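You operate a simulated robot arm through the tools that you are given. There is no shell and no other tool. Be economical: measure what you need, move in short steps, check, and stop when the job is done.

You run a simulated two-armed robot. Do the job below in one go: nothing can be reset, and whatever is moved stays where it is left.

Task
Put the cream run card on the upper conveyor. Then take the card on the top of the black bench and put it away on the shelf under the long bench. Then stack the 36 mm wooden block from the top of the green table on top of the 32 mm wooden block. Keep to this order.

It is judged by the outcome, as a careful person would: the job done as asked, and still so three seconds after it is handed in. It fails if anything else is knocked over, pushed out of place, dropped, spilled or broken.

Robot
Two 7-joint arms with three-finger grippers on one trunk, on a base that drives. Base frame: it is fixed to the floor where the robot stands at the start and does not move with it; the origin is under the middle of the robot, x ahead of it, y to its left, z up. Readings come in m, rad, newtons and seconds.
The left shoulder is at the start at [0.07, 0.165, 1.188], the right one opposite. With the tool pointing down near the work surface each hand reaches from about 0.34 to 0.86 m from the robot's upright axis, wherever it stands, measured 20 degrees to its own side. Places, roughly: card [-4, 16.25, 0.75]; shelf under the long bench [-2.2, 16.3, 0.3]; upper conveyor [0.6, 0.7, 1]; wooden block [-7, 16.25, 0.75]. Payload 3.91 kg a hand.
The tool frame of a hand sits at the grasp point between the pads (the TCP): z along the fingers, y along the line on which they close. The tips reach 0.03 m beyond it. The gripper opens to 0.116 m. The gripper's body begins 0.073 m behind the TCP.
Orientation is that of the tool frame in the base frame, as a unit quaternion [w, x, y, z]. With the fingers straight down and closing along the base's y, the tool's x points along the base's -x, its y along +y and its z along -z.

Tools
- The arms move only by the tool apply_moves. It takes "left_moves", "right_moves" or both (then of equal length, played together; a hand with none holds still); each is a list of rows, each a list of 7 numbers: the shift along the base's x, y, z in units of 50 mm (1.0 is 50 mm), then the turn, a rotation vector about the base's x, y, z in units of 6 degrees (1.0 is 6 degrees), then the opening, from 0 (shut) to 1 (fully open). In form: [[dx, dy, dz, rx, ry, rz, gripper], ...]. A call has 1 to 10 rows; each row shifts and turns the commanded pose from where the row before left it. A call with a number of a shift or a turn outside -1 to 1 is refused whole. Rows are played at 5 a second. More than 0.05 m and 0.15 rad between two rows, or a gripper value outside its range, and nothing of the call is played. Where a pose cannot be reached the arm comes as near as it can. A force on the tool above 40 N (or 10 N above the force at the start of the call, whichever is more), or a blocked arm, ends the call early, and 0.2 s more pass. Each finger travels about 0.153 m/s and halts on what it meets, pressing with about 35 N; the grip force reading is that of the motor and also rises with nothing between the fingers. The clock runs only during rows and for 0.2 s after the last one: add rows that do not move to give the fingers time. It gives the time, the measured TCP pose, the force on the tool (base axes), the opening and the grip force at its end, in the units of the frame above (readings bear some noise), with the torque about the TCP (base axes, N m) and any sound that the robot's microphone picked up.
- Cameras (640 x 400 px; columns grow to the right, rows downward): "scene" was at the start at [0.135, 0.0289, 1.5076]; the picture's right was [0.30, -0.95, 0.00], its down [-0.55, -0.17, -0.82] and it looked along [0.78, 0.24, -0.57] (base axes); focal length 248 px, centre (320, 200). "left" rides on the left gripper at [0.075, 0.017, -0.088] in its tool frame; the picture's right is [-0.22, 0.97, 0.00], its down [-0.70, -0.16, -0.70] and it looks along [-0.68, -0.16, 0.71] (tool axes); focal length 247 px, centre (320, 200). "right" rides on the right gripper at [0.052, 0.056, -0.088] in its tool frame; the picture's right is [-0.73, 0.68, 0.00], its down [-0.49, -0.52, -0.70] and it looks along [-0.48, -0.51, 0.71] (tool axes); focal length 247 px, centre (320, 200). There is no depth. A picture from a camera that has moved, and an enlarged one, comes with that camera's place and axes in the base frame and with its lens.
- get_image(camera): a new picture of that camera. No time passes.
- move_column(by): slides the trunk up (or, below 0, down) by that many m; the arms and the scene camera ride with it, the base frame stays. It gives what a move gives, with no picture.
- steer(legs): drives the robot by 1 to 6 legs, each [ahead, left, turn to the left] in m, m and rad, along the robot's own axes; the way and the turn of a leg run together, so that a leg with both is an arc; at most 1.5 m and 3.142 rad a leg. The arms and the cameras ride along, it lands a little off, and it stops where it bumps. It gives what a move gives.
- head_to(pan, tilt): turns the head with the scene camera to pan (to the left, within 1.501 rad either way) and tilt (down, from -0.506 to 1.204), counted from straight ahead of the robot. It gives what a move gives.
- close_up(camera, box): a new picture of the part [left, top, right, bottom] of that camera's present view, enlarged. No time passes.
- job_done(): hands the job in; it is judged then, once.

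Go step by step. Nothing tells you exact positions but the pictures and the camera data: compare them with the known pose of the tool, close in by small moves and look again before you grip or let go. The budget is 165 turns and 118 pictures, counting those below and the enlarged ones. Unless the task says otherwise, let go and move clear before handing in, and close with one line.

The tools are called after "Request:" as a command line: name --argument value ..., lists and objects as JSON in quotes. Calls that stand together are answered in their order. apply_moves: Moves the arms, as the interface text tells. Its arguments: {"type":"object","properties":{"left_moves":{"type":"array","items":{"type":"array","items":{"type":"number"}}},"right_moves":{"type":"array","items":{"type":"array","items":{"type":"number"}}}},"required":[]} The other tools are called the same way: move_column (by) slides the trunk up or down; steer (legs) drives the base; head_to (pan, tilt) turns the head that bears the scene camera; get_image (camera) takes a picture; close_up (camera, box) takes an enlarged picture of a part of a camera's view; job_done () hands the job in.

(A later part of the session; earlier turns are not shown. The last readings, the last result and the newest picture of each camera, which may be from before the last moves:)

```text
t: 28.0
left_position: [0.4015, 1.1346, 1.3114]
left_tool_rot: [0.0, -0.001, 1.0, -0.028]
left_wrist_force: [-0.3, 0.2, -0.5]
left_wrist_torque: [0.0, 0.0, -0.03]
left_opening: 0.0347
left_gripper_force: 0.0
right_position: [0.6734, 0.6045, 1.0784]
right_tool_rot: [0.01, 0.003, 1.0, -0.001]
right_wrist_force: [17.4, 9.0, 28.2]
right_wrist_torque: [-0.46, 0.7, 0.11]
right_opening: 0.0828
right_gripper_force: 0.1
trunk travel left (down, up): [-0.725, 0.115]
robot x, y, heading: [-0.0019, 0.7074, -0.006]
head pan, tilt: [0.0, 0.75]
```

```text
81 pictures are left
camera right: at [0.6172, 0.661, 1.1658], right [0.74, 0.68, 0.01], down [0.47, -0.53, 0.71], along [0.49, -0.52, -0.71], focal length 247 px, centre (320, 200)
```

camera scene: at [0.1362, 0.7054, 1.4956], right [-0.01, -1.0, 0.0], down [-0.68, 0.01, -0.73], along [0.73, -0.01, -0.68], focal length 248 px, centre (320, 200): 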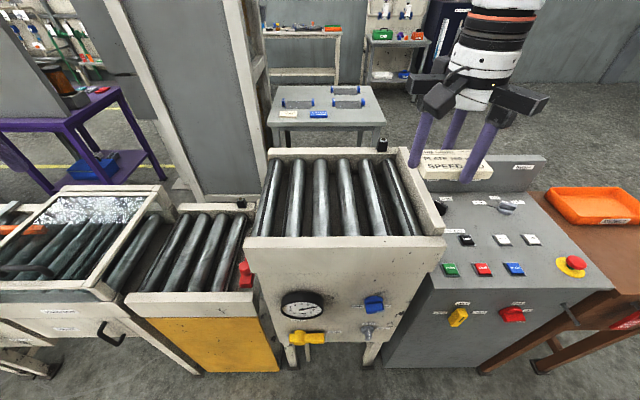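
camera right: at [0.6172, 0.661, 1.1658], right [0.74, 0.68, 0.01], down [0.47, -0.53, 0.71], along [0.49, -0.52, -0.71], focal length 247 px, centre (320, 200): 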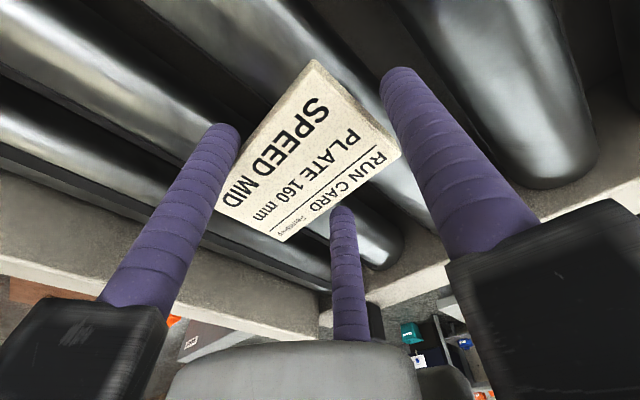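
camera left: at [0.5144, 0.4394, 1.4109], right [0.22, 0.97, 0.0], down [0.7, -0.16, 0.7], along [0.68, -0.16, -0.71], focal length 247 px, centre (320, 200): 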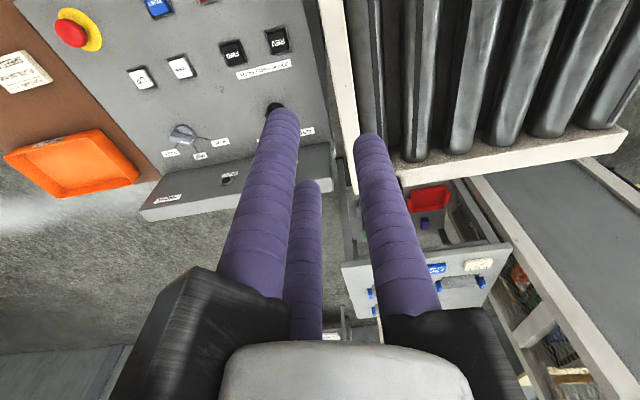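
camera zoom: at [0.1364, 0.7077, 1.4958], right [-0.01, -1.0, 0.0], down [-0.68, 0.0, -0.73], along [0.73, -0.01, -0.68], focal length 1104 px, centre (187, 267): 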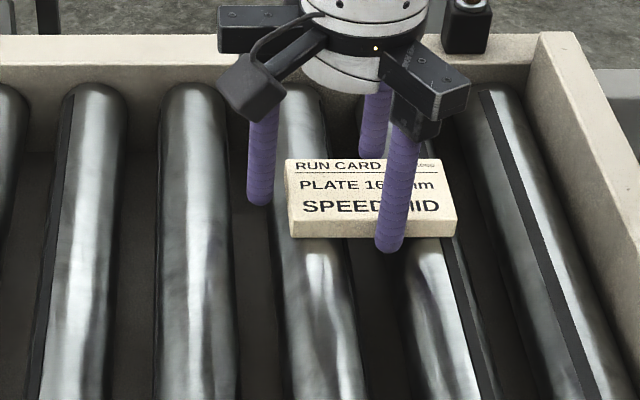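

The card is free on the rollers and the fingertips press on the rollers. I'll lift straight up.

Request:
apply_moves --right_moves '[[0, 0, 0.1, 0, 0, 0, 0.85], [0, 0, 0.3, 0, 0, 0, 0.9], [0, 0, 0.8, 0, 0, 0, 1], [0, 0, 1, 0, 0, 0, 1], [0, 0, 1, 0, 0, 0, 1], [0, 0, 1, 0, 0, 0, 1], [-0.9, 0, 0, 0, 0, 0, 1], [-0.9, 0, 0, 0, 0, 0, 1]]'

Request:
close_up --camera "scene" --box '[250, 120, 450, 260]'

```text
t: 29.8
left_position: [0.3976, 1.1325, 1.3138]
left_tool_rot: [0.001, -0.001, 1.0, -0.028]
left_wrist_force: [-0.1, 0.0, -1.1]
left_wrist_torque: [-0.02, -0.05, 0.02]
left_opening: 0.0346
left_gripper_force: 0.2
right_position: [0.574, 0.6019, 1.2892]
right_tool_rot: [0.008, 0.004, 1.0, -0.001]
right_wrist_force: [-0.2, -0.6, 0.1]
right_wrist_torque: [-0.01, -0.04, 0.05]
right_opening: 0.1158
right_gripper_force: 0.0
trunk travel left (down, up): [-0.725, 0.115]
robot x, y, heading: [0.0057, 0.7074, -0.008]
head pan, tilt: [0.0, 0.75]
```

```text
2.86 times, centred on (350, 190) of scene
camera zoom: at [0.1325, 0.7051, 1.496], right [-0.01, -1.0, 0.0], down [-0.68, 0.0, -0.73], along [0.73, -0.01, -0.68], focal length 710 px, centre (234, 229)
```

zoom: 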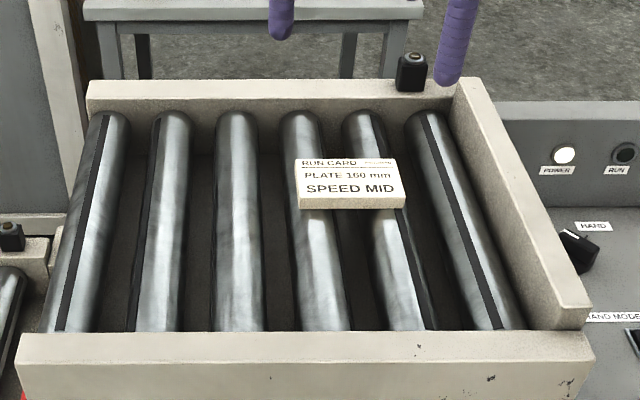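

The run card lies flat across two rollers. Now I'll tuck the hands, back off from the conveyor, turn left and look down the hall.

Request:
apply_moves --right_moves '[[-0.9, 0, 0, 0, 0, 0, 1], [-0.9, 0, 0, 0, 0, 0, 1], [-0.9, 0, 0, 0, 0, 0, 1], [0, 0, 0, 0, 0, 0, 1]]'

Request:
steer --legs '[[-0.6, 0, 0], [0, 0, 1.571]]'

Request:
head_to --pan 0.0 --tilt 0.15

Request:
get_image --camera "scene"

```text
t: 30.8
left_position: [0.401, 1.1333, 1.3115]
left_tool_rot: [-0.002, -0.001, 1.0, -0.028]
left_wrist_force: [0.2, 0.4, 0.5]
left_wrist_torque: [-0.02, 0.01, -0.01]
left_opening: 0.0347
left_gripper_force: 0.0
right_position: [0.4422, 0.603, 1.2849]
right_tool_rot: [0.008, 0.004, 1.0, -0.001]
right_wrist_force: [-0.4, 0.4, -0.9]
right_wrist_torque: [-0.03, -0.02, -0.01]
right_opening: 0.1159
right_gripper_force: 0.1
trunk travel left (down, up): [-0.725, 0.115]
robot x, y, heading: [0.0017, 0.7041, -0.002]
head pan, tilt: [0.0, 0.75]
```

```text
t: 38.1
left_position: [-1.0411, 1.1074, 1.3117]
left_tool_rot: [-0.019, 0.709, -0.705, 0.02]
left_wrist_force: [-0.6, -0.8, 0.0]
left_wrist_torque: [0.01, 0.01, 0.02]
left_opening: 0.0347
left_gripper_force: 0.0
right_position: [-0.5105, 1.1508, 1.2847]
right_tool_rot: [0.005, -0.705, 0.709, 0.005]
right_wrist_force: [-0.3, 0.3, 0.2]
right_wrist_torque: [-0.02, -0.04, -0.01]
right_opening: 0.1161
right_gripper_force: 0.0
trunk travel left (down, up): [-0.725, 0.115]
robot x, y, heading: [-0.6105, 0.7101, 1.563]
head pan, tilt: [0.0, 0.75]
```

```text
t: 39.1
left_position: [-1.0415, 1.1075, 1.3117]
left_tool_rot: [-0.018, 0.708, -0.706, 0.02]
left_wrist_force: [-0.5, 0.4, 0.0]
left_wrist_torque: [-0.02, 0.0, 0.01]
left_opening: 0.0347
left_gripper_force: 0.1
right_position: [-0.5115, 1.1508, 1.2855]
right_tool_rot: [0.005, -0.706, 0.708, 0.005]
right_wrist_force: [-1.0, -0.1, -0.1]
right_wrist_torque: [0.02, -0.01, 0.03]
right_opening: 0.1163
right_gripper_force: 0.0
trunk travel left (down, up): [-0.725, 0.115]
robot x, y, heading: [-0.6097, 0.7117, 1.568]
head pan, tilt: [0.0, 0.15]
```

```text
79 pictures are left
camera scene: at [-0.6099, 0.8552, 1.5499], right [1.0, -0.01, 0.0], down [0.0, -0.15, -0.99], along [0.01, 0.99, -0.15], focal length 248 px, centre (320, 200)
```

scene: 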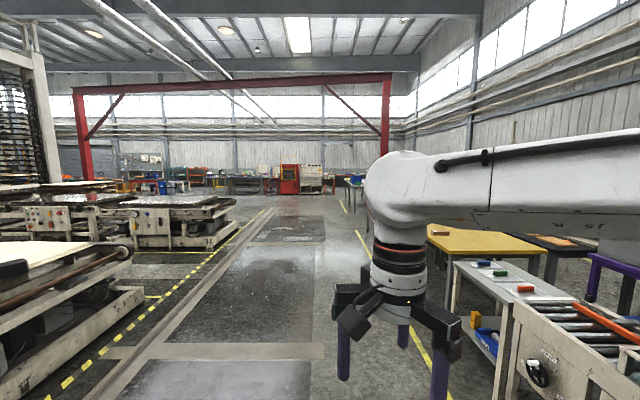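

A clear straight aisle leads along +y between yellow lines at about x −2.3 and 0.2. I'll drive along its middle about 9 m.

Request:
steer --legs '[[1.4, 0.5, 0], [1.5, 0, 0], [1.5, 0, 0], [1.5, 0, 0], [1.5, 0, 0], [1.5, 0, 0]]'

Request:
get_image --camera "scene"

```text
t: 81.6
left_position: [-1.8165, 9.9576, 1.3116]
left_tool_rot: [-0.02, 0.738, -0.675, 0.019]
left_wrist_force: [-0.2, -0.9, 0.0]
left_wrist_torque: [0.01, 0.01, 0.03]
left_opening: 0.0352
left_gripper_force: 0.1
right_position: [-1.2923, 10.0466, 1.284]
right_tool_rot: [-0.005, 0.734, -0.679, -0.005]
right_wrist_force: [-0.1, -0.4, 0.7]
right_wrist_torque: [-0.01, 0.05, 0.02]
right_opening: 0.1161
right_gripper_force: 0.0
trunk travel left (down, up): [-0.725, 0.115]
robot x, y, heading: [-1.3558, 9.5975, 1.649]
head pan, tilt: [0.0, 0.15]
```

```text
78 pictures are left
camera scene: at [-1.3664, 9.7435, 1.55], right [1.0, 0.08, 0.0], down [0.01, -0.15, -0.99], along [-0.08, 0.99, -0.15], focal length 248 px, centre (320, 200)
```

scene: 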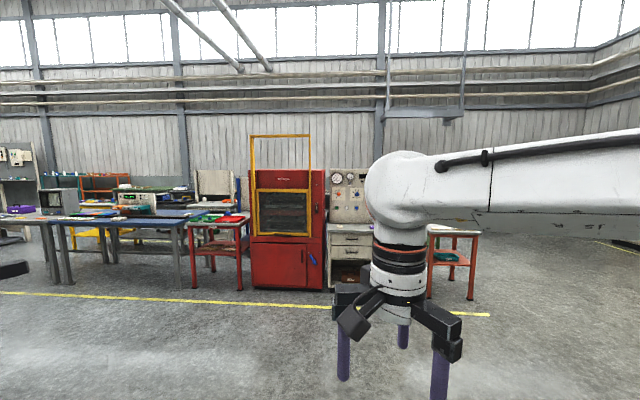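

The bench row ahead at y ≈ 12.8 isn't my target; the target row at y ≈ 16 is behind it. I'll look left and right for a way around.

Request:
head_to --pan 0.6 --tilt 0.15

Request:
get_image --camera "scene"

Request:
head_to --pan -0.9 --tilt 0.15

Request:
get_image --camera "scene"

```text
t: 82.6
left_position: [-1.8182, 9.9589, 1.3125]
left_tool_rot: [-0.021, 0.738, -0.675, 0.02]
left_wrist_force: [-0.2, -0.9, -0.4]
left_wrist_torque: [-0.03, -0.02, 0.05]
left_opening: 0.0348
left_gripper_force: 0.0
right_position: [-1.293, 10.0471, 1.2837]
right_tool_rot: [-0.005, 0.734, -0.679, -0.005]
right_wrist_force: [-0.5, 0.3, 0.0]
right_wrist_torque: [-0.02, 0.0, -0.02]
right_opening: 0.116
right_gripper_force: 0.1
trunk travel left (down, up): [-0.725, 0.115]
robot x, y, heading: [-1.3547, 9.5984, 1.649]
head pan, tilt: [0.6, 0.15]
```

```text
77 pictures are left
camera scene: at [-1.4173, 9.7234, 1.55], right [0.78, 0.63, 0.0], down [0.09, -0.12, -0.99], along [-0.62, 0.77, -0.15], focal length 248 px, centre (320, 200)
```

scene: 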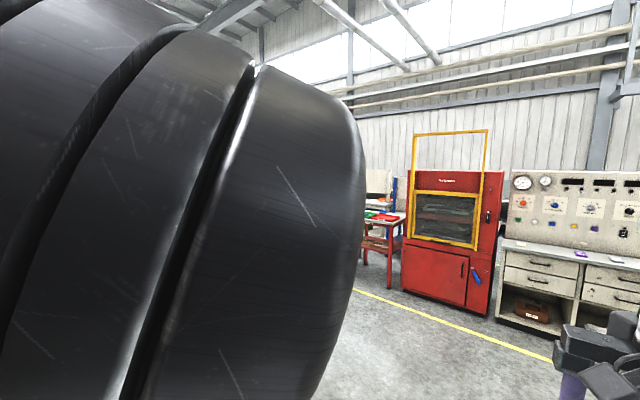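

```text
t: 84.2
left_position: [-1.8176, 9.9586, 1.3125]
left_tool_rot: [-0.02, 0.737, -0.675, 0.02]
left_wrist_force: [0.4, 1.7, 0.3]
left_wrist_torque: [0.0, -0.01, 0.0]
left_opening: 0.0347
left_gripper_force: 0.0
right_position: [-1.2922, 10.0462, 1.2843]
right_tool_rot: [-0.004, 0.735, -0.679, -0.004]
right_wrist_force: [-0.1, -0.5, -0.7]
right_wrist_torque: [0.03, -0.02, 0.01]
right_opening: 0.116
right_gripper_force: 0.0
trunk travel left (down, up): [-0.725, 0.115]
robot x, y, heading: [-1.3566, 9.5958, 1.652]
head pan, tilt: [-0.901, 0.15]
```

```text
76 pictures are left
camera scene: at [-1.2912, 9.7145, 1.55], right [0.68, -0.73, 0.0], down [-0.11, -0.1, -0.99], along [0.72, 0.67, -0.15], focal length 248 px, centre (320, 200)
```

scene: 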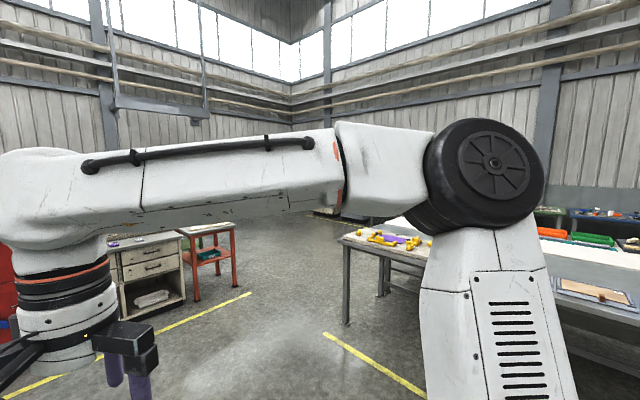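

The row ahead ends near x 0.2 on the right. Let me zoom in to see what is behind and to the left.

Request:
head_to --pan 0.2 --tilt 0.1

Request:
close_up --camera "scene" --box '[80, 130, 400, 310]'

```text
t: 85.5
left_position: [-1.8175, 9.9591, 1.3126]
left_tool_rot: [-0.02, 0.738, -0.675, 0.02]
left_wrist_force: [-0.4, -0.4, 0.8]
left_wrist_torque: [-0.01, -0.03, 0.0]
left_opening: 0.0349
left_gripper_force: 0.1
right_position: [-1.2928, 10.0464, 1.2847]
right_tool_rot: [-0.005, 0.735, -0.678, -0.005]
right_wrist_force: [-0.2, -0.8, -0.2]
right_wrist_torque: [-0.01, -0.02, 0.03]
right_opening: 0.116
right_gripper_force: 0.0
trunk travel left (down, up): [-0.725, 0.115]
robot x, y, heading: [-1.3585, 9.5989, 1.653]
head pan, tilt: [0.201, 0.099]
```

```text
2.00 times, centred on (240, 220) of scene
camera zoom: at [-1.3844, 9.7398, 1.5547], right [0.96, 0.27, 0.0], down [0.03, -0.1, -0.99], along [-0.27, 0.96, -0.1], focal length 497 px, centre (480, 160)
```

zoom: 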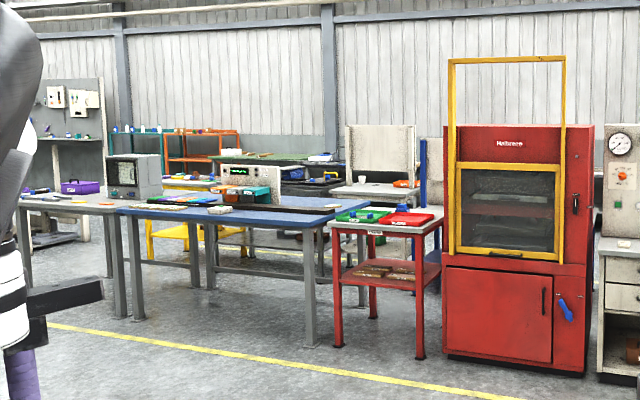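

The target row stands behind, seen between the benches. I'll turn toward the right-hand gap and look at it more closely.

Request:
steer --legs '[[0, 0, -1.0]]'

Request:
head_to --pan 0.2 --tilt 0.2

Request:
get_image --camera "scene"

```text
t: 88.5
left_position: [-1.3006, 10.181, 1.3133]
left_tool_rot: [0.008, -0.322, 0.946, -0.027]
left_wrist_force: [-0.8, 0.7, -0.2]
left_wrist_torque: [0.02, 0.02, 0.02]
left_opening: 0.0349
left_gripper_force: 0.0
right_position: [-0.9448, 9.7854, 1.2839]
right_tool_rot: [0.006, -0.318, 0.948, 0.001]
right_wrist_force: [0.1, -0.3, -0.3]
right_wrist_torque: [0.01, 0.06, 0.02]
right_opening: 0.1158
right_gripper_force: 0.1
trunk travel left (down, up): [-0.725, 0.115]
robot x, y, heading: [-1.3578, 9.599, 0.641]
head pan, tilt: [0.201, 0.099]
```

```text
t: 89.1
left_position: [-1.3003, 10.1805, 1.3117]
left_tool_rot: [0.009, -0.322, 0.946, -0.027]
left_wrist_force: [-0.5, 0.0, -0.6]
left_wrist_torque: [0.01, 0.0, 0.0]
left_opening: 0.0348
left_gripper_force: 0.0
right_position: [-0.9445, 9.7856, 1.2848]
right_tool_rot: [0.007, -0.318, 0.948, 0.002]
right_wrist_force: [0.3, -0.7, -0.6]
right_wrist_torque: [0.0, -0.01, 0.0]
right_opening: 0.116
right_gripper_force: 0.1
trunk travel left (down, up): [-0.725, 0.115]
robot x, y, heading: [-1.3519, 9.5976, 0.648]
head pan, tilt: [0.201, 0.201]
```

```text
74 pictures are left
camera scene: at [-1.2532, 9.7012, 1.5453], right [0.75, -0.66, 0.0], down [-0.13, -0.15, -0.98], along [0.65, 0.73, -0.2], focal length 248 px, centre (320, 200)
```

scene: 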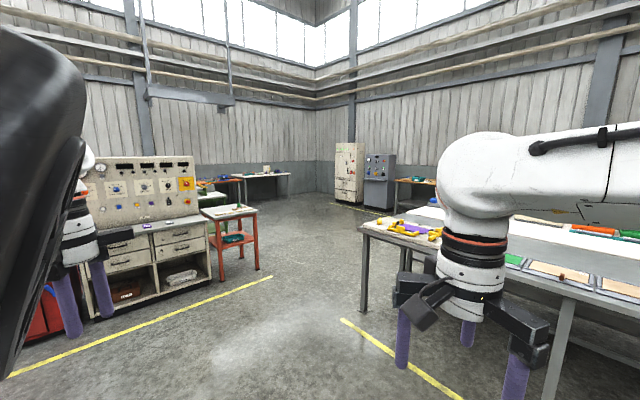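

The gap on the right is wide (about 1.4 m, centre near [0.3, 11.7]) and opens to an area behind the row. I'll drive to its middle.

Request:
steer --legs '[[0, 0, 0.258], [1.33, 0, 0], [1.33, 0, 0]]'

Request:
head_to --pan 0.4 --tilt 0.25

Request:
get_image --camera "scene"

```text
t: 102.9
left_position: [0.1638, 12.2503, 1.312]
left_tool_rot: [0.012, -0.456, 0.89, -0.025]
left_wrist_force: [0.4, -0.5, 0.4]
left_wrist_torque: [0.01, -0.01, 0.02]
left_opening: 0.0346
left_gripper_force: 0.1
right_position: [0.6191, 11.974, 1.2855]
right_tool_rot: [0.006, -0.452, 0.892, 0.004]
right_wrist_force: [-0.4, -0.3, -0.4]
right_wrist_torque: [0.04, -0.02, -0.04]
right_opening: 0.116
right_gripper_force: 0.0
trunk travel left (down, up): [-0.725, 0.115]
robot x, y, heading: [0.2721, 11.6763, 0.941]
head pan, tilt: [0.201, 0.201]
```

```text
t: 103.6
left_position: [0.1641, 12.2507, 1.3117]
left_tool_rot: [0.013, -0.456, 0.89, -0.027]
left_wrist_force: [-0.4, -0.9, -0.4]
left_wrist_torque: [0.0, -0.03, -0.04]
left_opening: 0.0348
left_gripper_force: 0.0
right_position: [0.6196, 11.9742, 1.2842]
right_tool_rot: [0.006, -0.452, 0.892, 0.004]
right_wrist_force: [-0.1, 0.2, -0.2]
right_wrist_torque: [-0.02, -0.03, 0.0]
right_opening: 0.1157
right_gripper_force: 0.1
trunk travel left (down, up): [-0.725, 0.115]
robot x, y, heading: [0.2802, 11.6814, 0.938]
head pan, tilt: [0.4, 0.25]
```

```text
73 pictures are left
camera scene: at [0.3306, 11.8107, 1.5407], right [0.97, -0.23, 0.0], down [-0.06, -0.24, -0.97], along [0.23, 0.94, -0.25], focal length 248 px, centre (320, 200)
```

scene: 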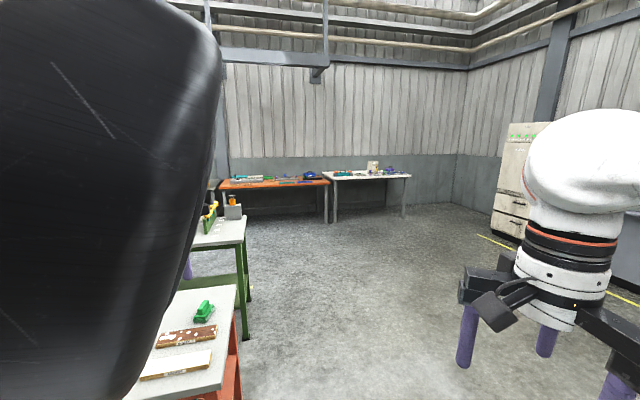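

The way behind is open: tables on the left end at x ≈ 0.2 up to y ≈ 14.3, and the back row's front edge is near y 16. I'll drive out to x ≈ 1.1 and up to y ≈ 14.9.

Request:
steer --legs '[[1.45, -0.05, 0], [0, 0, 0.63], [1.1, 0, 0], [0.9, 0, 0]]'

Request:
head_to --pan 0.7 --tilt 0.25

Request:
get_image --camera "scene"

```text
t: 122.0
left_position: [0.6734, 15.1424, 1.3133]
left_tool_rot: [-0.021, 0.727, -0.686, 0.019]
left_wrist_force: [0.1, 0.2, -0.4]
left_wrist_torque: [0.01, -0.01, -0.02]
left_opening: 0.0348
left_gripper_force: 0.1
right_position: [1.2007, 15.2166, 1.2853]
right_tool_rot: [-0.004, 0.725, -0.689, -0.005]
right_wrist_force: [0.1, -0.5, 0.8]
right_wrist_torque: [0.01, 0.01, 0.01]
right_opening: 0.1158
right_gripper_force: 0.1
trunk travel left (down, up): [-0.725, 0.115]
robot x, y, heading: [1.1243, 14.7723, 1.621]
head pan, tilt: [0.4, 0.25]
```

```text
t: 122.8
left_position: [0.674, 15.1434, 1.313]
left_tool_rot: [-0.02, 0.727, -0.686, 0.02]
left_wrist_force: [0.9, 0.6, 0.0]
left_wrist_torque: [-0.01, 0.0, 0.04]
left_opening: 0.0347
left_gripper_force: 0.0
right_position: [1.2015, 15.2145, 1.2849]
right_tool_rot: [-0.005, 0.724, -0.689, -0.005]
right_wrist_force: [0.1, 0.2, -0.2]
right_wrist_torque: [-0.03, 0.0, 0.03]
right_opening: 0.1159
right_gripper_force: 0.1
trunk travel left (down, up): [-0.725, 0.115]
robot x, y, heading: [1.1274, 14.7696, 1.617]
head pan, tilt: [0.7, 0.25]
```

```text
72 pictures are left
camera scene: at [1.0592, 14.8914, 1.5407], right [0.73, 0.68, 0.0], down [0.17, -0.18, -0.97], along [-0.66, 0.71, -0.25], focal length 248 px, centre (320, 200)
```

scene: 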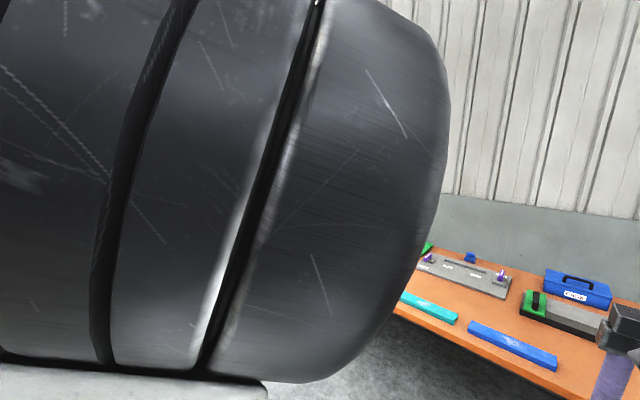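

My left arm blocks the view. I'll turn to face west down the corridor and look.

Request:
steer --legs '[[0, 0, 1.52]]'

Request:
head_to --pan 0.0 --tilt 0.3

Request:
get_image --camera "scene"

```text
t: 126.9
left_position: [0.7263, 14.3403, 1.3124]
left_tool_rot: [-0.029, 1.0, 0.002, 0.002]
left_wrist_force: [0.0, -0.6, 0.1]
left_wrist_torque: [0.0, 0.01, 0.01]
left_opening: 0.0348
left_gripper_force: 0.1
right_position: [0.6839, 14.8706, 1.2846]
right_tool_rot: [-0.001, 1.0, -0.002, -0.007]
right_wrist_force: [-0.3, 0.1, 0.0]
right_wrist_torque: [0.0, -0.02, 0.0]
right_opening: 0.1162
right_gripper_force: 0.0
trunk travel left (down, up): [-0.725, 0.115]
robot x, y, heading: [1.1243, 14.7709, 3.137]
head pan, tilt: [0.7, 0.25]
```

```text
t: 128.0
left_position: [0.7261, 14.3398, 1.3112]
left_tool_rot: [-0.028, 1.0, 0.003, 0.0]
left_wrist_force: [0.5, 0.2, -0.1]
left_wrist_torque: [0.01, 0.0, 0.03]
left_opening: 0.0348
left_gripper_force: 0.1
right_position: [0.6842, 14.8701, 1.2857]
right_tool_rot: [0.0, 1.0, -0.003, -0.007]
right_wrist_force: [-0.2, 0.4, 0.8]
right_wrist_torque: [-0.01, 0.04, -0.04]
right_opening: 0.1157
right_gripper_force: 0.1
trunk travel left (down, up): [-0.725, 0.115]
robot x, y, heading: [1.1264, 14.7705, 3.139]
head pan, tilt: [0.0, 0.3]
```

```text
71 pictures are left
camera scene: at [0.9816, 14.7733, 1.536], right [0.01, 1.0, 0.0], down [0.3, 0.0, -0.96], along [-0.96, 0.0, -0.3], focal length 248 px, centre (320, 200)
```

scene: 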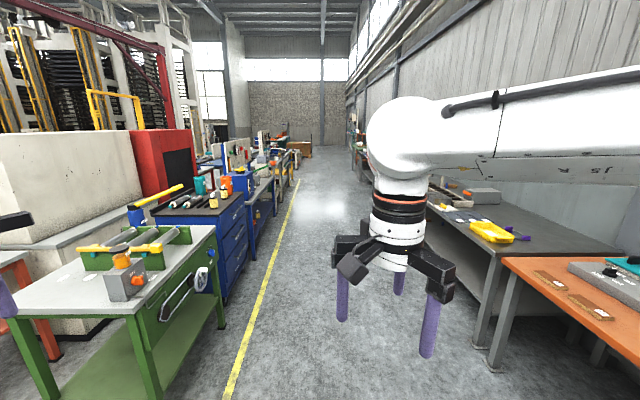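

I see the corridor: the row on the left ends at y ≈ 14.25 and the long grey bench's front is at y ≈ 15.95. I'll drive west along the middle to x ≈ −1.9.

Request:
steer --legs '[[1.5, -0.28, 0], [1.5, 0, 0]]'

Request:
get_image --camera "scene"

```text
refused: leg 1 is longer than a leg can be; nothing moved
```

```text
70 pictures are left
camera scene: at [0.9816, 14.7733, 1.536], right [0.01, 1.0, 0.0], down [0.3, 0.0, -0.96], along [-0.96, 0.0, -0.3], focal length 248 px, centre (320, 200)
```

scene: 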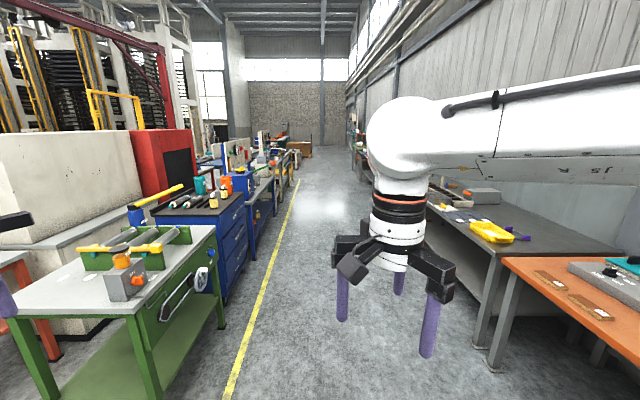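

Request:
steer --legs '[[1.4, -0.28, 0], [1.5, 0, 0], [0, 0, -1.57]]'

Request:
head_to --pan 0.0 --tilt 0.6

Request:
get_image --camera "scene"

```text
t: 145.9
left_position: [-2.1797, 15.4735, 1.3125]
left_tool_rot: [0.02, -0.704, 0.71, -0.021]
left_wrist_force: [0.2, -0.9, -1.0]
left_wrist_torque: [0.02, -0.02, -0.01]
left_opening: 0.0348
left_gripper_force: 0.0
right_position: [-1.649, 15.5108, 1.2845]
right_tool_rot: [0.005, -0.701, 0.713, 0.006]
right_wrist_force: [-0.1, 0.3, 0.4]
right_wrist_torque: [0.04, -0.01, -0.03]
right_opening: 0.1157
right_gripper_force: 0.0
trunk travel left (down, up): [-0.725, 0.115]
robot x, y, heading: [-1.7574, 15.0672, 1.547]
head pan, tilt: [0.0, 0.3]
```

```text
t: 146.7
left_position: [-2.1797, 15.4752, 1.3125]
left_tool_rot: [0.02, -0.704, 0.71, -0.02]
left_wrist_force: [0.5, 0.6, -0.7]
left_wrist_torque: [-0.02, -0.03, -0.01]
left_opening: 0.0349
left_gripper_force: 0.1
right_position: [-1.6485, 15.5102, 1.2853]
right_tool_rot: [0.005, -0.701, 0.714, 0.005]
right_wrist_force: [0.7, 0.1, 0.0]
right_wrist_torque: [-0.01, 0.0, 0.01]
right_opening: 0.1163
right_gripper_force: 0.0
trunk travel left (down, up): [-0.725, 0.115]
robot x, y, heading: [-1.7583, 15.0707, 1.551]
head pan, tilt: [0.0, 0.6]
```

```text
69 pictures are left
camera scene: at [-1.752, 15.2123, 1.5086], right [1.0, -0.02, 0.0], down [-0.01, -0.56, -0.83], along [0.02, 0.83, -0.56], focal length 248 px, centre (320, 200)
```

scene: 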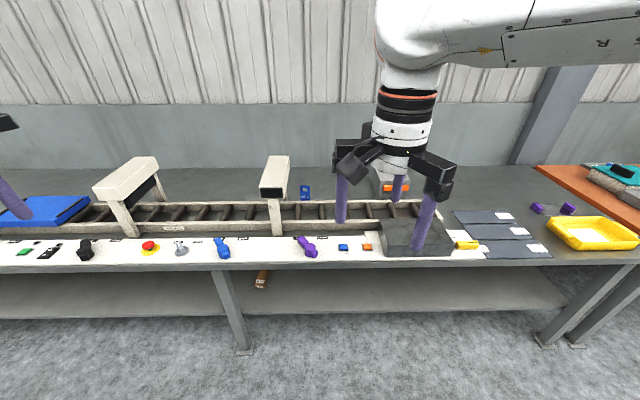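

The long bench has a shelf at z ≈ 0.32 with about 0.4 m clearance below the top; a small wooden thing already lies on it near x −2. I'll go on west to the black bench with the card.

Request:
steer --legs '[[0, 1.1, 0.02], [0, 1.1, 0]]'

Request:
get_image --camera "scene"

```text
t: 157.6
left_position: [-4.3887, 15.4668, 1.3128]
left_tool_rot: [-0.02, 0.711, -0.702, 0.02]
left_wrist_force: [-0.1, -0.1, -0.5]
left_wrist_torque: [0.03, 0.0, -0.01]
left_opening: 0.0349
left_gripper_force: 0.0
right_position: [-3.8595, 15.5147, 1.2855]
right_tool_rot: [-0.006, 0.708, -0.706, -0.005]
right_wrist_force: [-0.2, 0.4, 0.4]
right_wrist_torque: [0.0, 0.01, 0.01]
right_opening: 0.116
right_gripper_force: 0.0
trunk travel left (down, up): [-0.725, 0.115]
robot x, y, heading: [-3.9535, 15.0755, 1.572]
head pan, tilt: [0.0, 0.6]
```

```text
68 pictures are left
camera scene: at [-3.9558, 15.2144, 1.5085], right [1.0, 0.0, 0.0], down [0.0, -0.57, -0.82], along [0.0, 0.82, -0.57], focal length 248 px, centre (320, 200)
```

scene: 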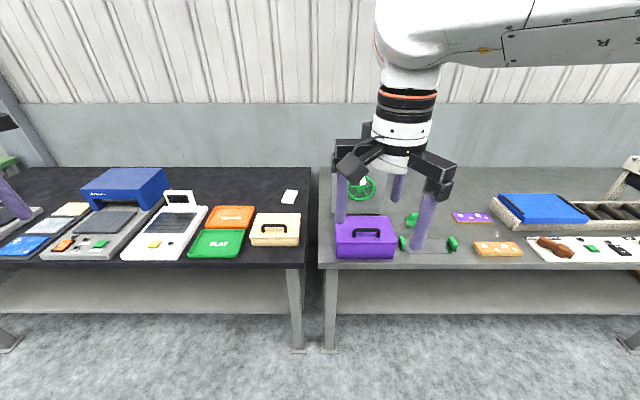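

The black bench is to the left, with a small white card near its right rear. Zooming in.

Request:
close_up --camera "scene" --box '[200, 160, 330, 260]'

Request:
close_up --camera "scene" --box '[0, 150, 220, 290]'

```text
4.00 times, centred on (265, 210) of scene
camera zoom: at [-3.9558, 15.2144, 1.5085], right [1.0, 0.0, 0.0], down [0.0, -0.57, -0.82], along [0.0, 0.82, -0.57], focal length 994 px, centre (540, 160)
```

zoom: 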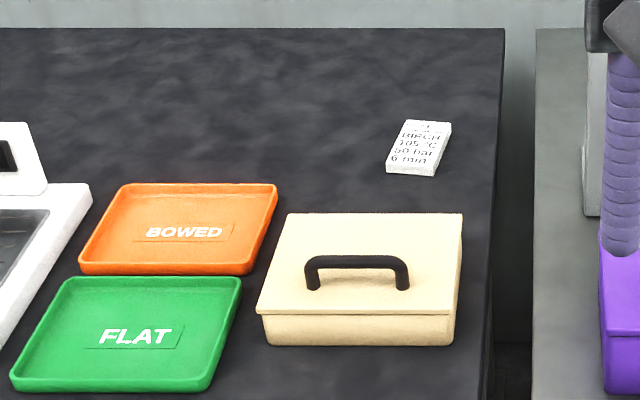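

```text
2.86 times, centred on (110, 220) of scene
camera zoom: at [-3.9558, 15.2144, 1.5085], right [1.0, 0.0, 0.0], down [0.0, -0.57, -0.82], along [0.0, 0.82, -0.57], focal length 710 px, centre (920, 143)
```

zoom: 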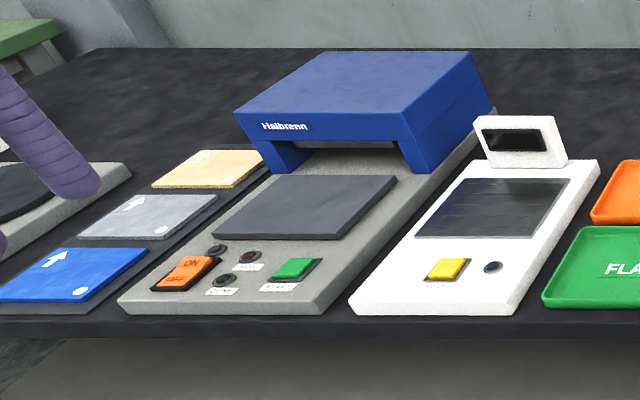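

The card ("BIRCH 105 °C") lies at about [-4.11, 16.29, 0.77], roughly 60 × 100 mm, its long side along y. I'll move closer to the bench and check my base clearance by looking down.

Request:
steer --legs '[[0.25, 0.36, 0]]'

Request:
head_to --pan 0.0 --tilt 1.2

Request:
get_image --camera "scene"

```text
t: 160.2
left_position: [-4.7406, 15.7264, 1.3132]
left_tool_rot: [0.021, -0.706, 0.707, -0.02]
left_wrist_force: [-0.2, 0.6, 0.7]
left_wrist_torque: [0.03, 0.02, -0.01]
left_opening: 0.0348
left_gripper_force: 0.0
right_position: [-4.209, 15.7673, 1.2849]
right_tool_rot: [0.006, -0.704, 0.71, 0.005]
right_wrist_force: [0.8, 0.0, 0.2]
right_wrist_torque: [-0.04, -0.01, 0.0]
right_opening: 0.1161
right_gripper_force: 0.1
trunk travel left (down, up): [-0.725, 0.115]
robot x, y, heading: [-4.3142, 15.3253, 1.564]
head pan, tilt: [0.0, 0.6]
```

```text
t: 161.2
left_position: [-4.7413, 15.7261, 1.3113]
left_tool_rot: [-0.02, 0.707, -0.706, 0.021]
left_wrist_force: [0.0, 1.0, 0.4]
left_wrist_torque: [0.02, 0.01, 0.04]
left_opening: 0.0348
left_gripper_force: 0.0
right_position: [-4.21, 15.7683, 1.2851]
right_tool_rot: [0.006, -0.704, 0.71, 0.005]
right_wrist_force: [0.1, -0.1, -0.4]
right_wrist_torque: [0.0, 0.02, -0.01]
right_opening: 0.1161
right_gripper_force: 0.1
trunk travel left (down, up): [-0.725, 0.115]
robot x, y, heading: [-4.3155, 15.3273, 1.56]
head pan, tilt: [0.0, 1.201]
```

```text
65 pictures are left
camera scene: at [-4.3114, 15.4355, 1.464], right [1.0, -0.01, 0.0], down [-0.01, -0.93, -0.36], along [0.0, 0.36, -0.93], focal length 248 px, centre (320, 200)
```

scene: 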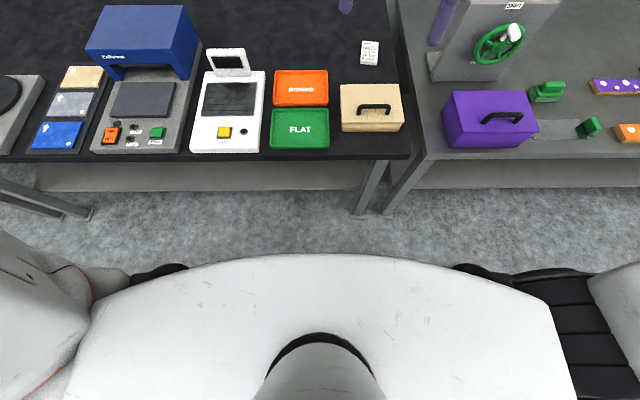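

My body front is well short of the bench. I'll go 0.16 m closer, then bring the right hand around to line up its lone finger with the card's far end.

Request:
steer --legs '[[0.16, 0, 0.008]]'

Request:
apply_moves --right_moves '[[0, 0.8, 0, 0, 0, -1, 1], [0, 0.8, 0, 0, 0, -1, 1], [0, 0.8, 0, 0, 0, -1, 1], [0, 0.8, -0.2, 0, 0, -1, 1], [0, 0.8, -0.2, 0, 0, -1, 1], [0, 0.6, -0.2, 0, 0, -1, 1], [0, 0.6, -0.4, 0, 0, -1, 1], [0, 0, -0.4, 0, 0, -1, 1], [0, 0, -0.4, 0, 0, -1, 1], [0, 0, -0.4, 0, 0, -1, 1]]'

Request:
head_to --pan -0.15 --tilt 0.8

Request:
get_image --camera "scene"

```text
t: 162.7
left_position: [-4.7432, 15.8774, 1.3129]
left_tool_rot: [-0.021, 0.709, -0.704, 0.02]
left_wrist_force: [-0.2, -0.2, 0.2]
left_wrist_torque: [0.03, 0.01, 0.02]
left_opening: 0.035
left_gripper_force: 0.1
right_position: [-4.213, 15.9229, 1.2855]
right_tool_rot: [0.006, -0.706, 0.708, 0.006]
right_wrist_force: [0.8, -0.2, -0.6]
right_wrist_torque: [0.04, 0.01, 0.0]
right_opening: 0.1159
right_gripper_force: 0.0
trunk travel left (down, up): [-0.725, 0.115]
robot x, y, heading: [-4.3081, 15.4845, 1.567]
head pan, tilt: [0.0, 1.201]
```

```text
t: 164.8
left_position: [-4.7428, 15.882, 1.3117]
left_tool_rot: [-0.02, 0.709, -0.704, 0.021]
left_wrist_force: [1.0, 1.5, 0.3]
left_wrist_torque: [-0.04, 0.0, -0.01]
left_opening: 0.0349
left_gripper_force: 0.1
right_position: [-4.2113, 16.1879, 1.1745]
right_tool_rot: [0.007, -0.256, 0.967, 0.0]
right_wrist_force: [-0.4, 0.2, -0.6]
right_wrist_torque: [0.0, 0.02, 0.03]
right_opening: 0.1159
right_gripper_force: 0.0
trunk travel left (down, up): [-0.725, 0.115]
robot x, y, heading: [-4.3115, 15.4861, 1.567]
head pan, tilt: [0.0, 1.201]
```

```text
t: 165.7
left_position: [-4.7426, 15.8798, 1.3123]
left_tool_rot: [-0.021, 0.71, -0.704, 0.02]
left_wrist_force: [0.8, -0.1, 0.2]
left_wrist_torque: [-0.01, 0.01, 0.01]
left_opening: 0.0349
left_gripper_force: 0.1
right_position: [-4.2118, 16.1866, 1.1766]
right_tool_rot: [0.008, -0.258, 0.966, 0.002]
right_wrist_force: [0.2, 0.0, 0.8]
right_wrist_torque: [0.0, -0.03, 0.02]
right_opening: 0.116
right_gripper_force: 0.0
trunk travel left (down, up): [-0.725, 0.115]
robot x, y, heading: [-4.3149, 15.4851, 1.565]
head pan, tilt: [-0.15, 0.799]
```

```text
64 pictures are left
camera scene: at [-4.2992, 15.6159, 1.4916], right [0.99, -0.15, 0.0], down [-0.11, -0.71, -0.7], along [0.11, 0.69, -0.72], focal length 248 px, centre (320, 200)
```

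scene: 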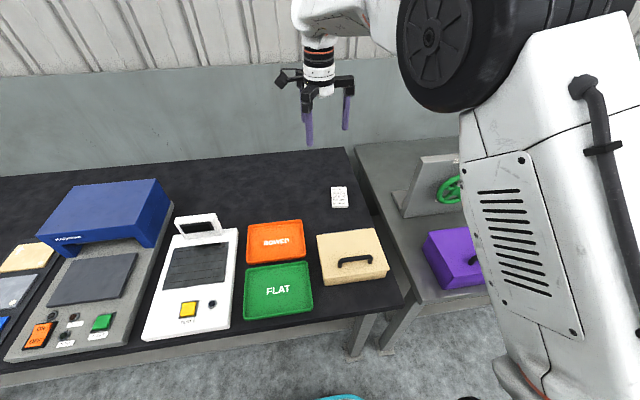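

Card centre now reads about [-4.11, 16.305]. I'll creep 6 cm closer, finish turning the hand and bring it above the card.

Request:
steer --legs '[[0.06, 0, 0]]'

Request:
apply_moves --right_moves '[[0.4, 0.2, -0.4, 0, 0, -1, 1], [0.4, 0.2, -0.4, 0, 0, -1, 1], [0.4, 0.3, -0.4, 0, 0, -1, 1], [0.4, 0.3, -0.5, 0, 0, -1, 1], [0.4, 0.3, -0.5, 0, 0, -1, 1], [0, 0, -0.5, 0, 0, -1, 1], [0, 0, 0, 0, 0, 0, 1]]'

Request:
get_image --camera "right"

Request:
close_up --camera "scene" --box '[260, 100, 420, 240]'

```text
t: 166.7
left_position: [-4.7433, 15.9356, 1.3139]
left_tool_rot: [-0.022, 0.709, -0.705, 0.02]
left_wrist_force: [0.4, -1.0, 0.8]
left_wrist_torque: [0.06, 0.01, 0.0]
left_opening: 0.0352
left_gripper_force: 0.1
right_position: [-4.2104, 16.243, 1.1791]
right_tool_rot: [0.008, -0.257, 0.966, 0.003]
right_wrist_force: [0.3, -1.5, -0.9]
right_wrist_torque: [0.05, -0.04, -0.01]
right_opening: 0.116
right_gripper_force: 0.0
trunk travel left (down, up): [-0.725, 0.115]
robot x, y, heading: [-4.3119, 15.5419, 1.565]
head pan, tilt: [-0.15, 0.799]
```

```text
t: 168.3
left_position: [-4.7409, 15.9396, 1.3116]
left_tool_rot: [-0.021, 0.709, -0.704, 0.02]
left_wrist_force: [0.3, -0.1, -0.4]
left_wrist_torque: [0.01, -0.04, 0.01]
left_opening: 0.0346
left_gripper_force: 0.1
right_position: [-4.1081, 16.3105, 1.0408]
right_tool_rot: [0.009, 0.054, 0.998, 0.0]
right_wrist_force: [0.2, 0.2, -0.1]
right_wrist_torque: [0.03, -0.04, -0.02]
right_opening: 0.116
right_gripper_force: 0.0
trunk travel left (down, up): [-0.725, 0.115]
robot x, y, heading: [-4.3133, 15.5427, 1.565]
head pan, tilt: [-0.15, 0.799]
```

```text
63 pictures are left
camera right: at [-4.1566, 16.3719, 1.1293], right [0.8, 0.6, 0.01], down [0.42, -0.57, 0.71], along [0.43, -0.56, -0.71], focal length 247 px, centre (320, 200)
```

right: 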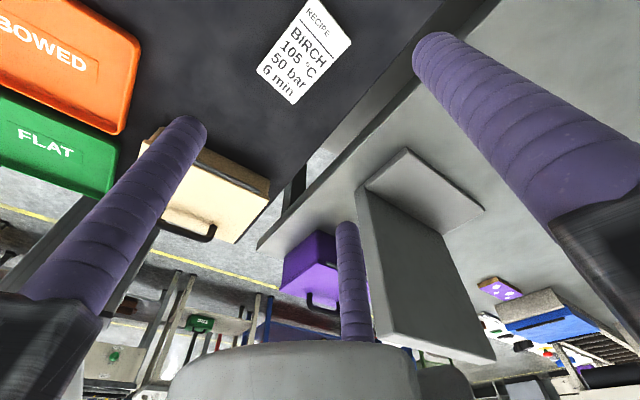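

```text
2.86 times, centred on (340, 170) of scene
camera zoom: at [-4.2987, 15.6753, 1.4918], right [0.99, -0.15, 0.0], down [-0.11, -0.71, -0.7], along [0.11, 0.69, -0.72], focal length 710 px, centre (263, 286)
```

zoom: 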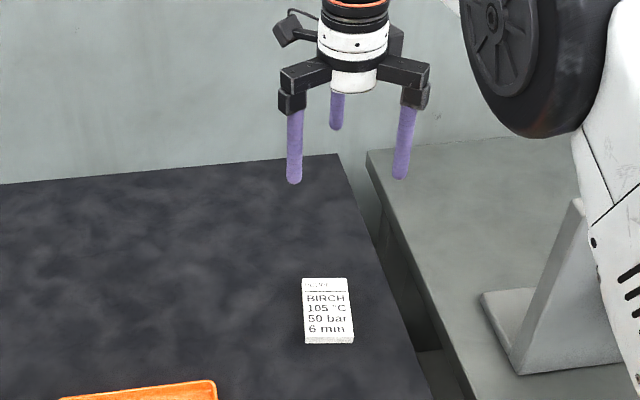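

From both views the card's top is at z ≈ 0.80, centre [-4.113, 16.286], turned about 6° — the hand matches. I'll descend part way and recheck.

Request:
apply_moves --right_moves '[[-0.06, -0.07, -0.8, 0, 0, 0, 1], [0, 0, -0.8, 0, 0, 0, 1], [0, 0, -0.8, 0, 0, 0, 1], [0, 0, -0.6, 0, 0, 0, 1], [0, 0, 0, 0, 0, 0, 1]]'

Request:
get_image --camera "right"

Request:
close_up --camera "scene" --box '[280, 120, 400, 220]'

```text
t: 169.5
left_position: [-4.7423, 15.9402, 1.3122]
left_tool_rot: [-0.02, 0.71, -0.704, 0.02]
left_wrist_force: [-0.6, -1.0, 0.7]
left_wrist_torque: [0.01, 0.01, 0.03]
left_opening: 0.0347
left_gripper_force: 0.1
right_position: [-4.1137, 16.3047, 0.8926]
right_tool_rot: [0.008, 0.054, 0.999, 0.0]
right_wrist_force: [1.2, 0.8, 0.3]
right_wrist_torque: [0.03, 0.0, -0.01]
right_opening: 0.1161
right_gripper_force: 0.1
trunk travel left (down, up): [-0.725, 0.115]
robot x, y, heading: [-4.3097, 15.5424, 1.56]
head pan, tilt: [-0.15, 0.799]
```

```text
61 pictures are left
camera right: at [-4.1615, 16.3663, 0.9797], right [0.8, 0.6, 0.01], down [0.42, -0.57, 0.71], along [0.43, -0.56, -0.71], focal length 247 px, centre (320, 200)
```

right: 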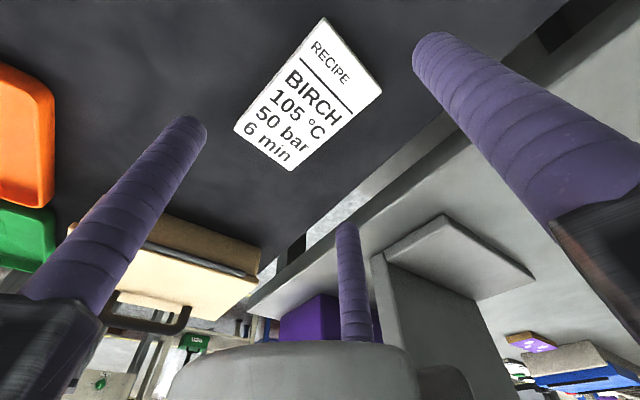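

```text
4.00 times, centred on (340, 170) of scene
camera zoom: at [-4.2988, 15.6757, 1.4917], right [0.99, -0.15, 0.0], down [-0.11, -0.71, -0.7], along [0.11, 0.69, -0.72], focal length 994 px, centre (240, 320)
```

zoom: 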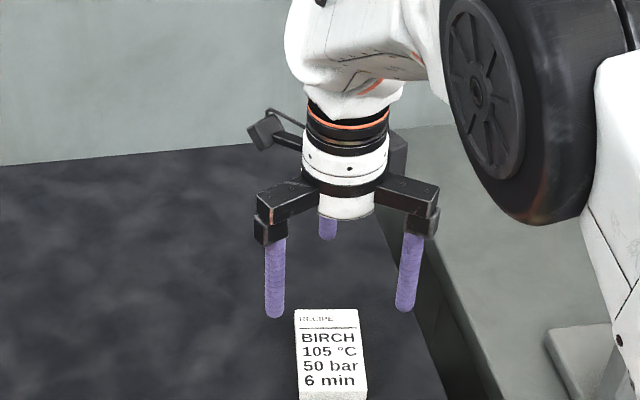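

Alignment stays within a few millimetres. Lowering to just above card height with a small correction.

Request:
apply_moves --right_moves '[[-0.05, 0.05, -0.4, 0, 0, 0, 1], [0, 0, -0.4, 0, 0, 0, 1], [0, 0, -0.2, 0, 0, 0, 1], [0, 0, 0, 0, 0, 0, 1]]'

Request:
get_image --camera "right"

Request:
close_up --camera "scene" --box '[290, 140, 390, 230]'

```text
t: 170.5
left_position: [-4.743, 15.9398, 1.3116]
left_tool_rot: [-0.02, 0.709, -0.704, 0.02]
left_wrist_force: [-0.2, -0.4, -0.1]
left_wrist_torque: [-0.04, 0.0, 0.0]
left_opening: 0.0347
left_gripper_force: 0.0
right_position: [-4.1176, 16.3113, 0.8402]
right_tool_rot: [0.008, 0.055, 0.998, 0.0]
right_wrist_force: [0.7, -0.9, 0.1]
right_wrist_torque: [-0.03, -0.03, 0.0]
right_opening: 0.1161
right_gripper_force: 0.1
trunk travel left (down, up): [-0.725, 0.115]
robot x, y, heading: [-4.3111, 15.5422, 1.564]
head pan, tilt: [-0.15, 0.799]
```

```text
59 pictures are left
camera right: at [-4.1657, 16.3715, 0.9285], right [0.8, 0.6, 0.01], down [0.42, -0.57, 0.71], along [0.43, -0.56, -0.71], focal length 247 px, centre (320, 200)
```

right: 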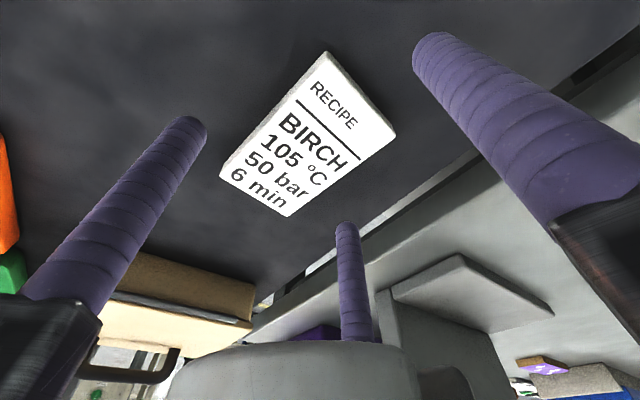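

```text
4.44 times, centred on (340, 185) of scene
camera zoom: at [-4.2988, 15.6763, 1.4916], right [0.99, -0.15, 0.0], down [-0.11, -0.71, -0.7], along [0.11, 0.69, -0.72], focal length 1104 px, centre (231, 267)
```

zoom: 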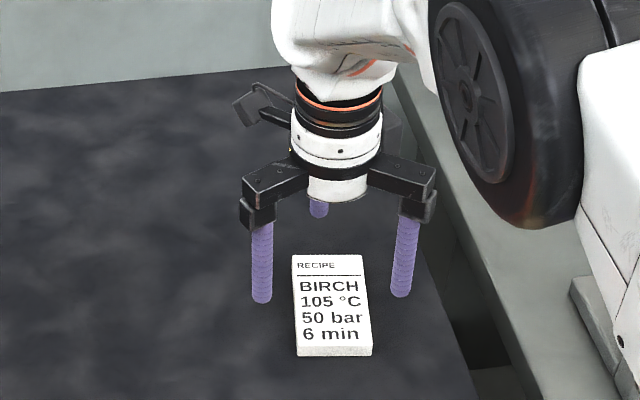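

By comparison with the first card, about 25 mm remain. Lowering carefully.

Request:
apply_moves --right_moves '[[0, -0.03, -0.2, 0, 0, 0, 1], [0, 0, -0.14, 0, 0, 0, 1], [0, 0, -0.08, 0, 0, 0, 1], [0, 0, 0, 0, 0, 0, 0.9], [0, 0, 0, 0, 0, 0, 0.8], [0, 0, 0, 0, 0, 0, 0.7]]'

Request:
get_image --camera "right"

Request:
close_up --camera "scene" --box '[290, 150, 390, 230]'

```text
t: 171.9
left_position: [-4.743, 15.9402, 1.3127]
left_tool_rot: [-0.021, 0.709, -0.705, 0.02]
left_wrist_force: [-0.1, -0.1, 0.4]
left_wrist_torque: [-0.05, -0.04, 0.01]
left_opening: 0.0349
left_gripper_force: 0.1
right_position: [-4.1166, 16.3096, 0.8206]
right_tool_rot: [0.008, 0.054, 0.999, -0.001]
right_wrist_force: [0.2, 0.5, -0.5]
right_wrist_torque: [0.0, 0.03, 0.0]
right_opening: 0.0814
right_gripper_force: 0.1
trunk travel left (down, up): [-0.725, 0.115]
robot x, y, heading: [-4.3143, 15.5427, 1.568]
head pan, tilt: [-0.15, 0.799]
```

```text
57 pictures are left
camera right: at [-4.1647, 16.3704, 0.9072], right [0.8, 0.6, 0.01], down [0.42, -0.57, 0.71], along [0.43, -0.56, -0.71], focal length 247 px, centre (320, 200)
```

right: 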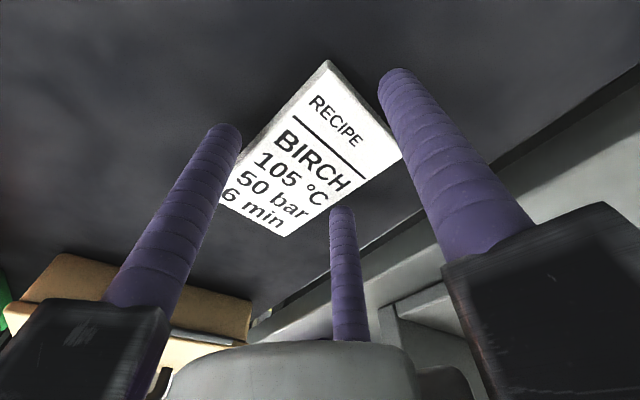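

```text
5.00 times, centred on (340, 190) of scene
camera zoom: at [-4.2988, 15.6763, 1.4916], right [0.99, -0.15, 0.0], down [-0.11, -0.71, -0.7], along [0.11, 0.69, -0.72], focal length 1242 px, centre (220, 250)
```

zoom: 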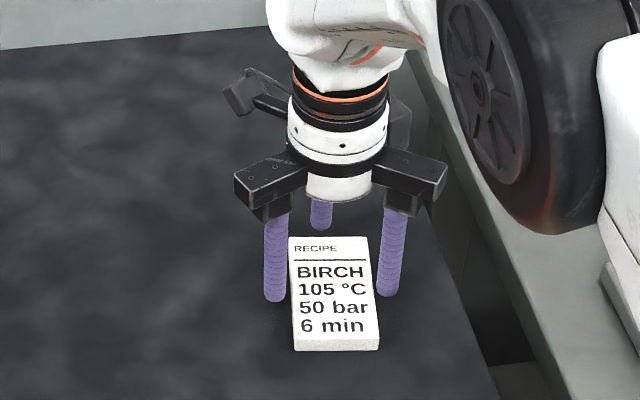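

Fingers straddle the card. Lowering 4 mm and closing.

Request:
apply_moves --right_moves '[[0, 0, -0.08, 0, 0, 0, 0.7], [0, 0, 0, 0, 0, 0, 0.6], [0, 0, 0, 0, 0, 0, 0.5], [0, 0, 0, 0, 0, 0, 0.35], [0, 0, 0, 0, 0, 0, 0.35], [0, 0, 0, 0, 0, 0, 0.35]]'

Request:
get_image --camera "right"

```text
t: 173.3
left_position: [-4.7424, 15.9398, 1.312]
left_tool_rot: [-0.021, 0.709, -0.704, 0.02]
left_wrist_force: [0.0, -0.4, 0.1]
left_wrist_torque: [0.01, 0.0, -0.01]
left_opening: 0.0351
left_gripper_force: 0.1
right_position: [-4.1177, 16.3094, 0.8162]
right_tool_rot: [0.007, 0.054, 0.998, -0.001]
right_wrist_force: [1.8, -0.8, 0.8]
right_wrist_torque: [-0.06, -0.12, 0.04]
right_opening: 0.0724
right_gripper_force: 32.3
trunk travel left (down, up): [-0.725, 0.115]
robot x, y, heading: [-4.3132, 15.541, 1.565]
head pan, tilt: [-0.15, 0.799]
```

```text
55 pictures are left
camera right: at [-4.1653, 16.3704, 0.9043], right [0.8, 0.6, 0.01], down [0.42, -0.57, 0.71], along [0.43, -0.56, -0.71], focal length 247 px, centre (320, 200)
```

right: 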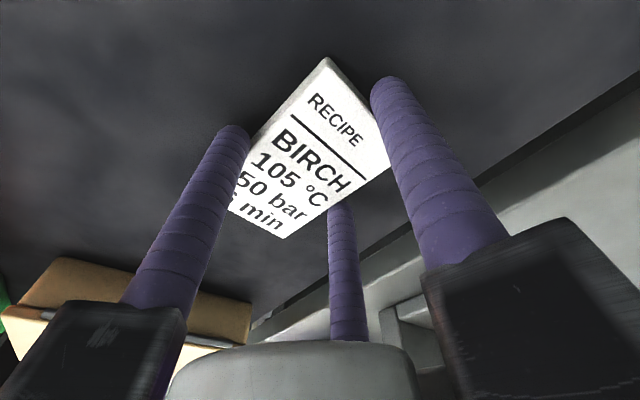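

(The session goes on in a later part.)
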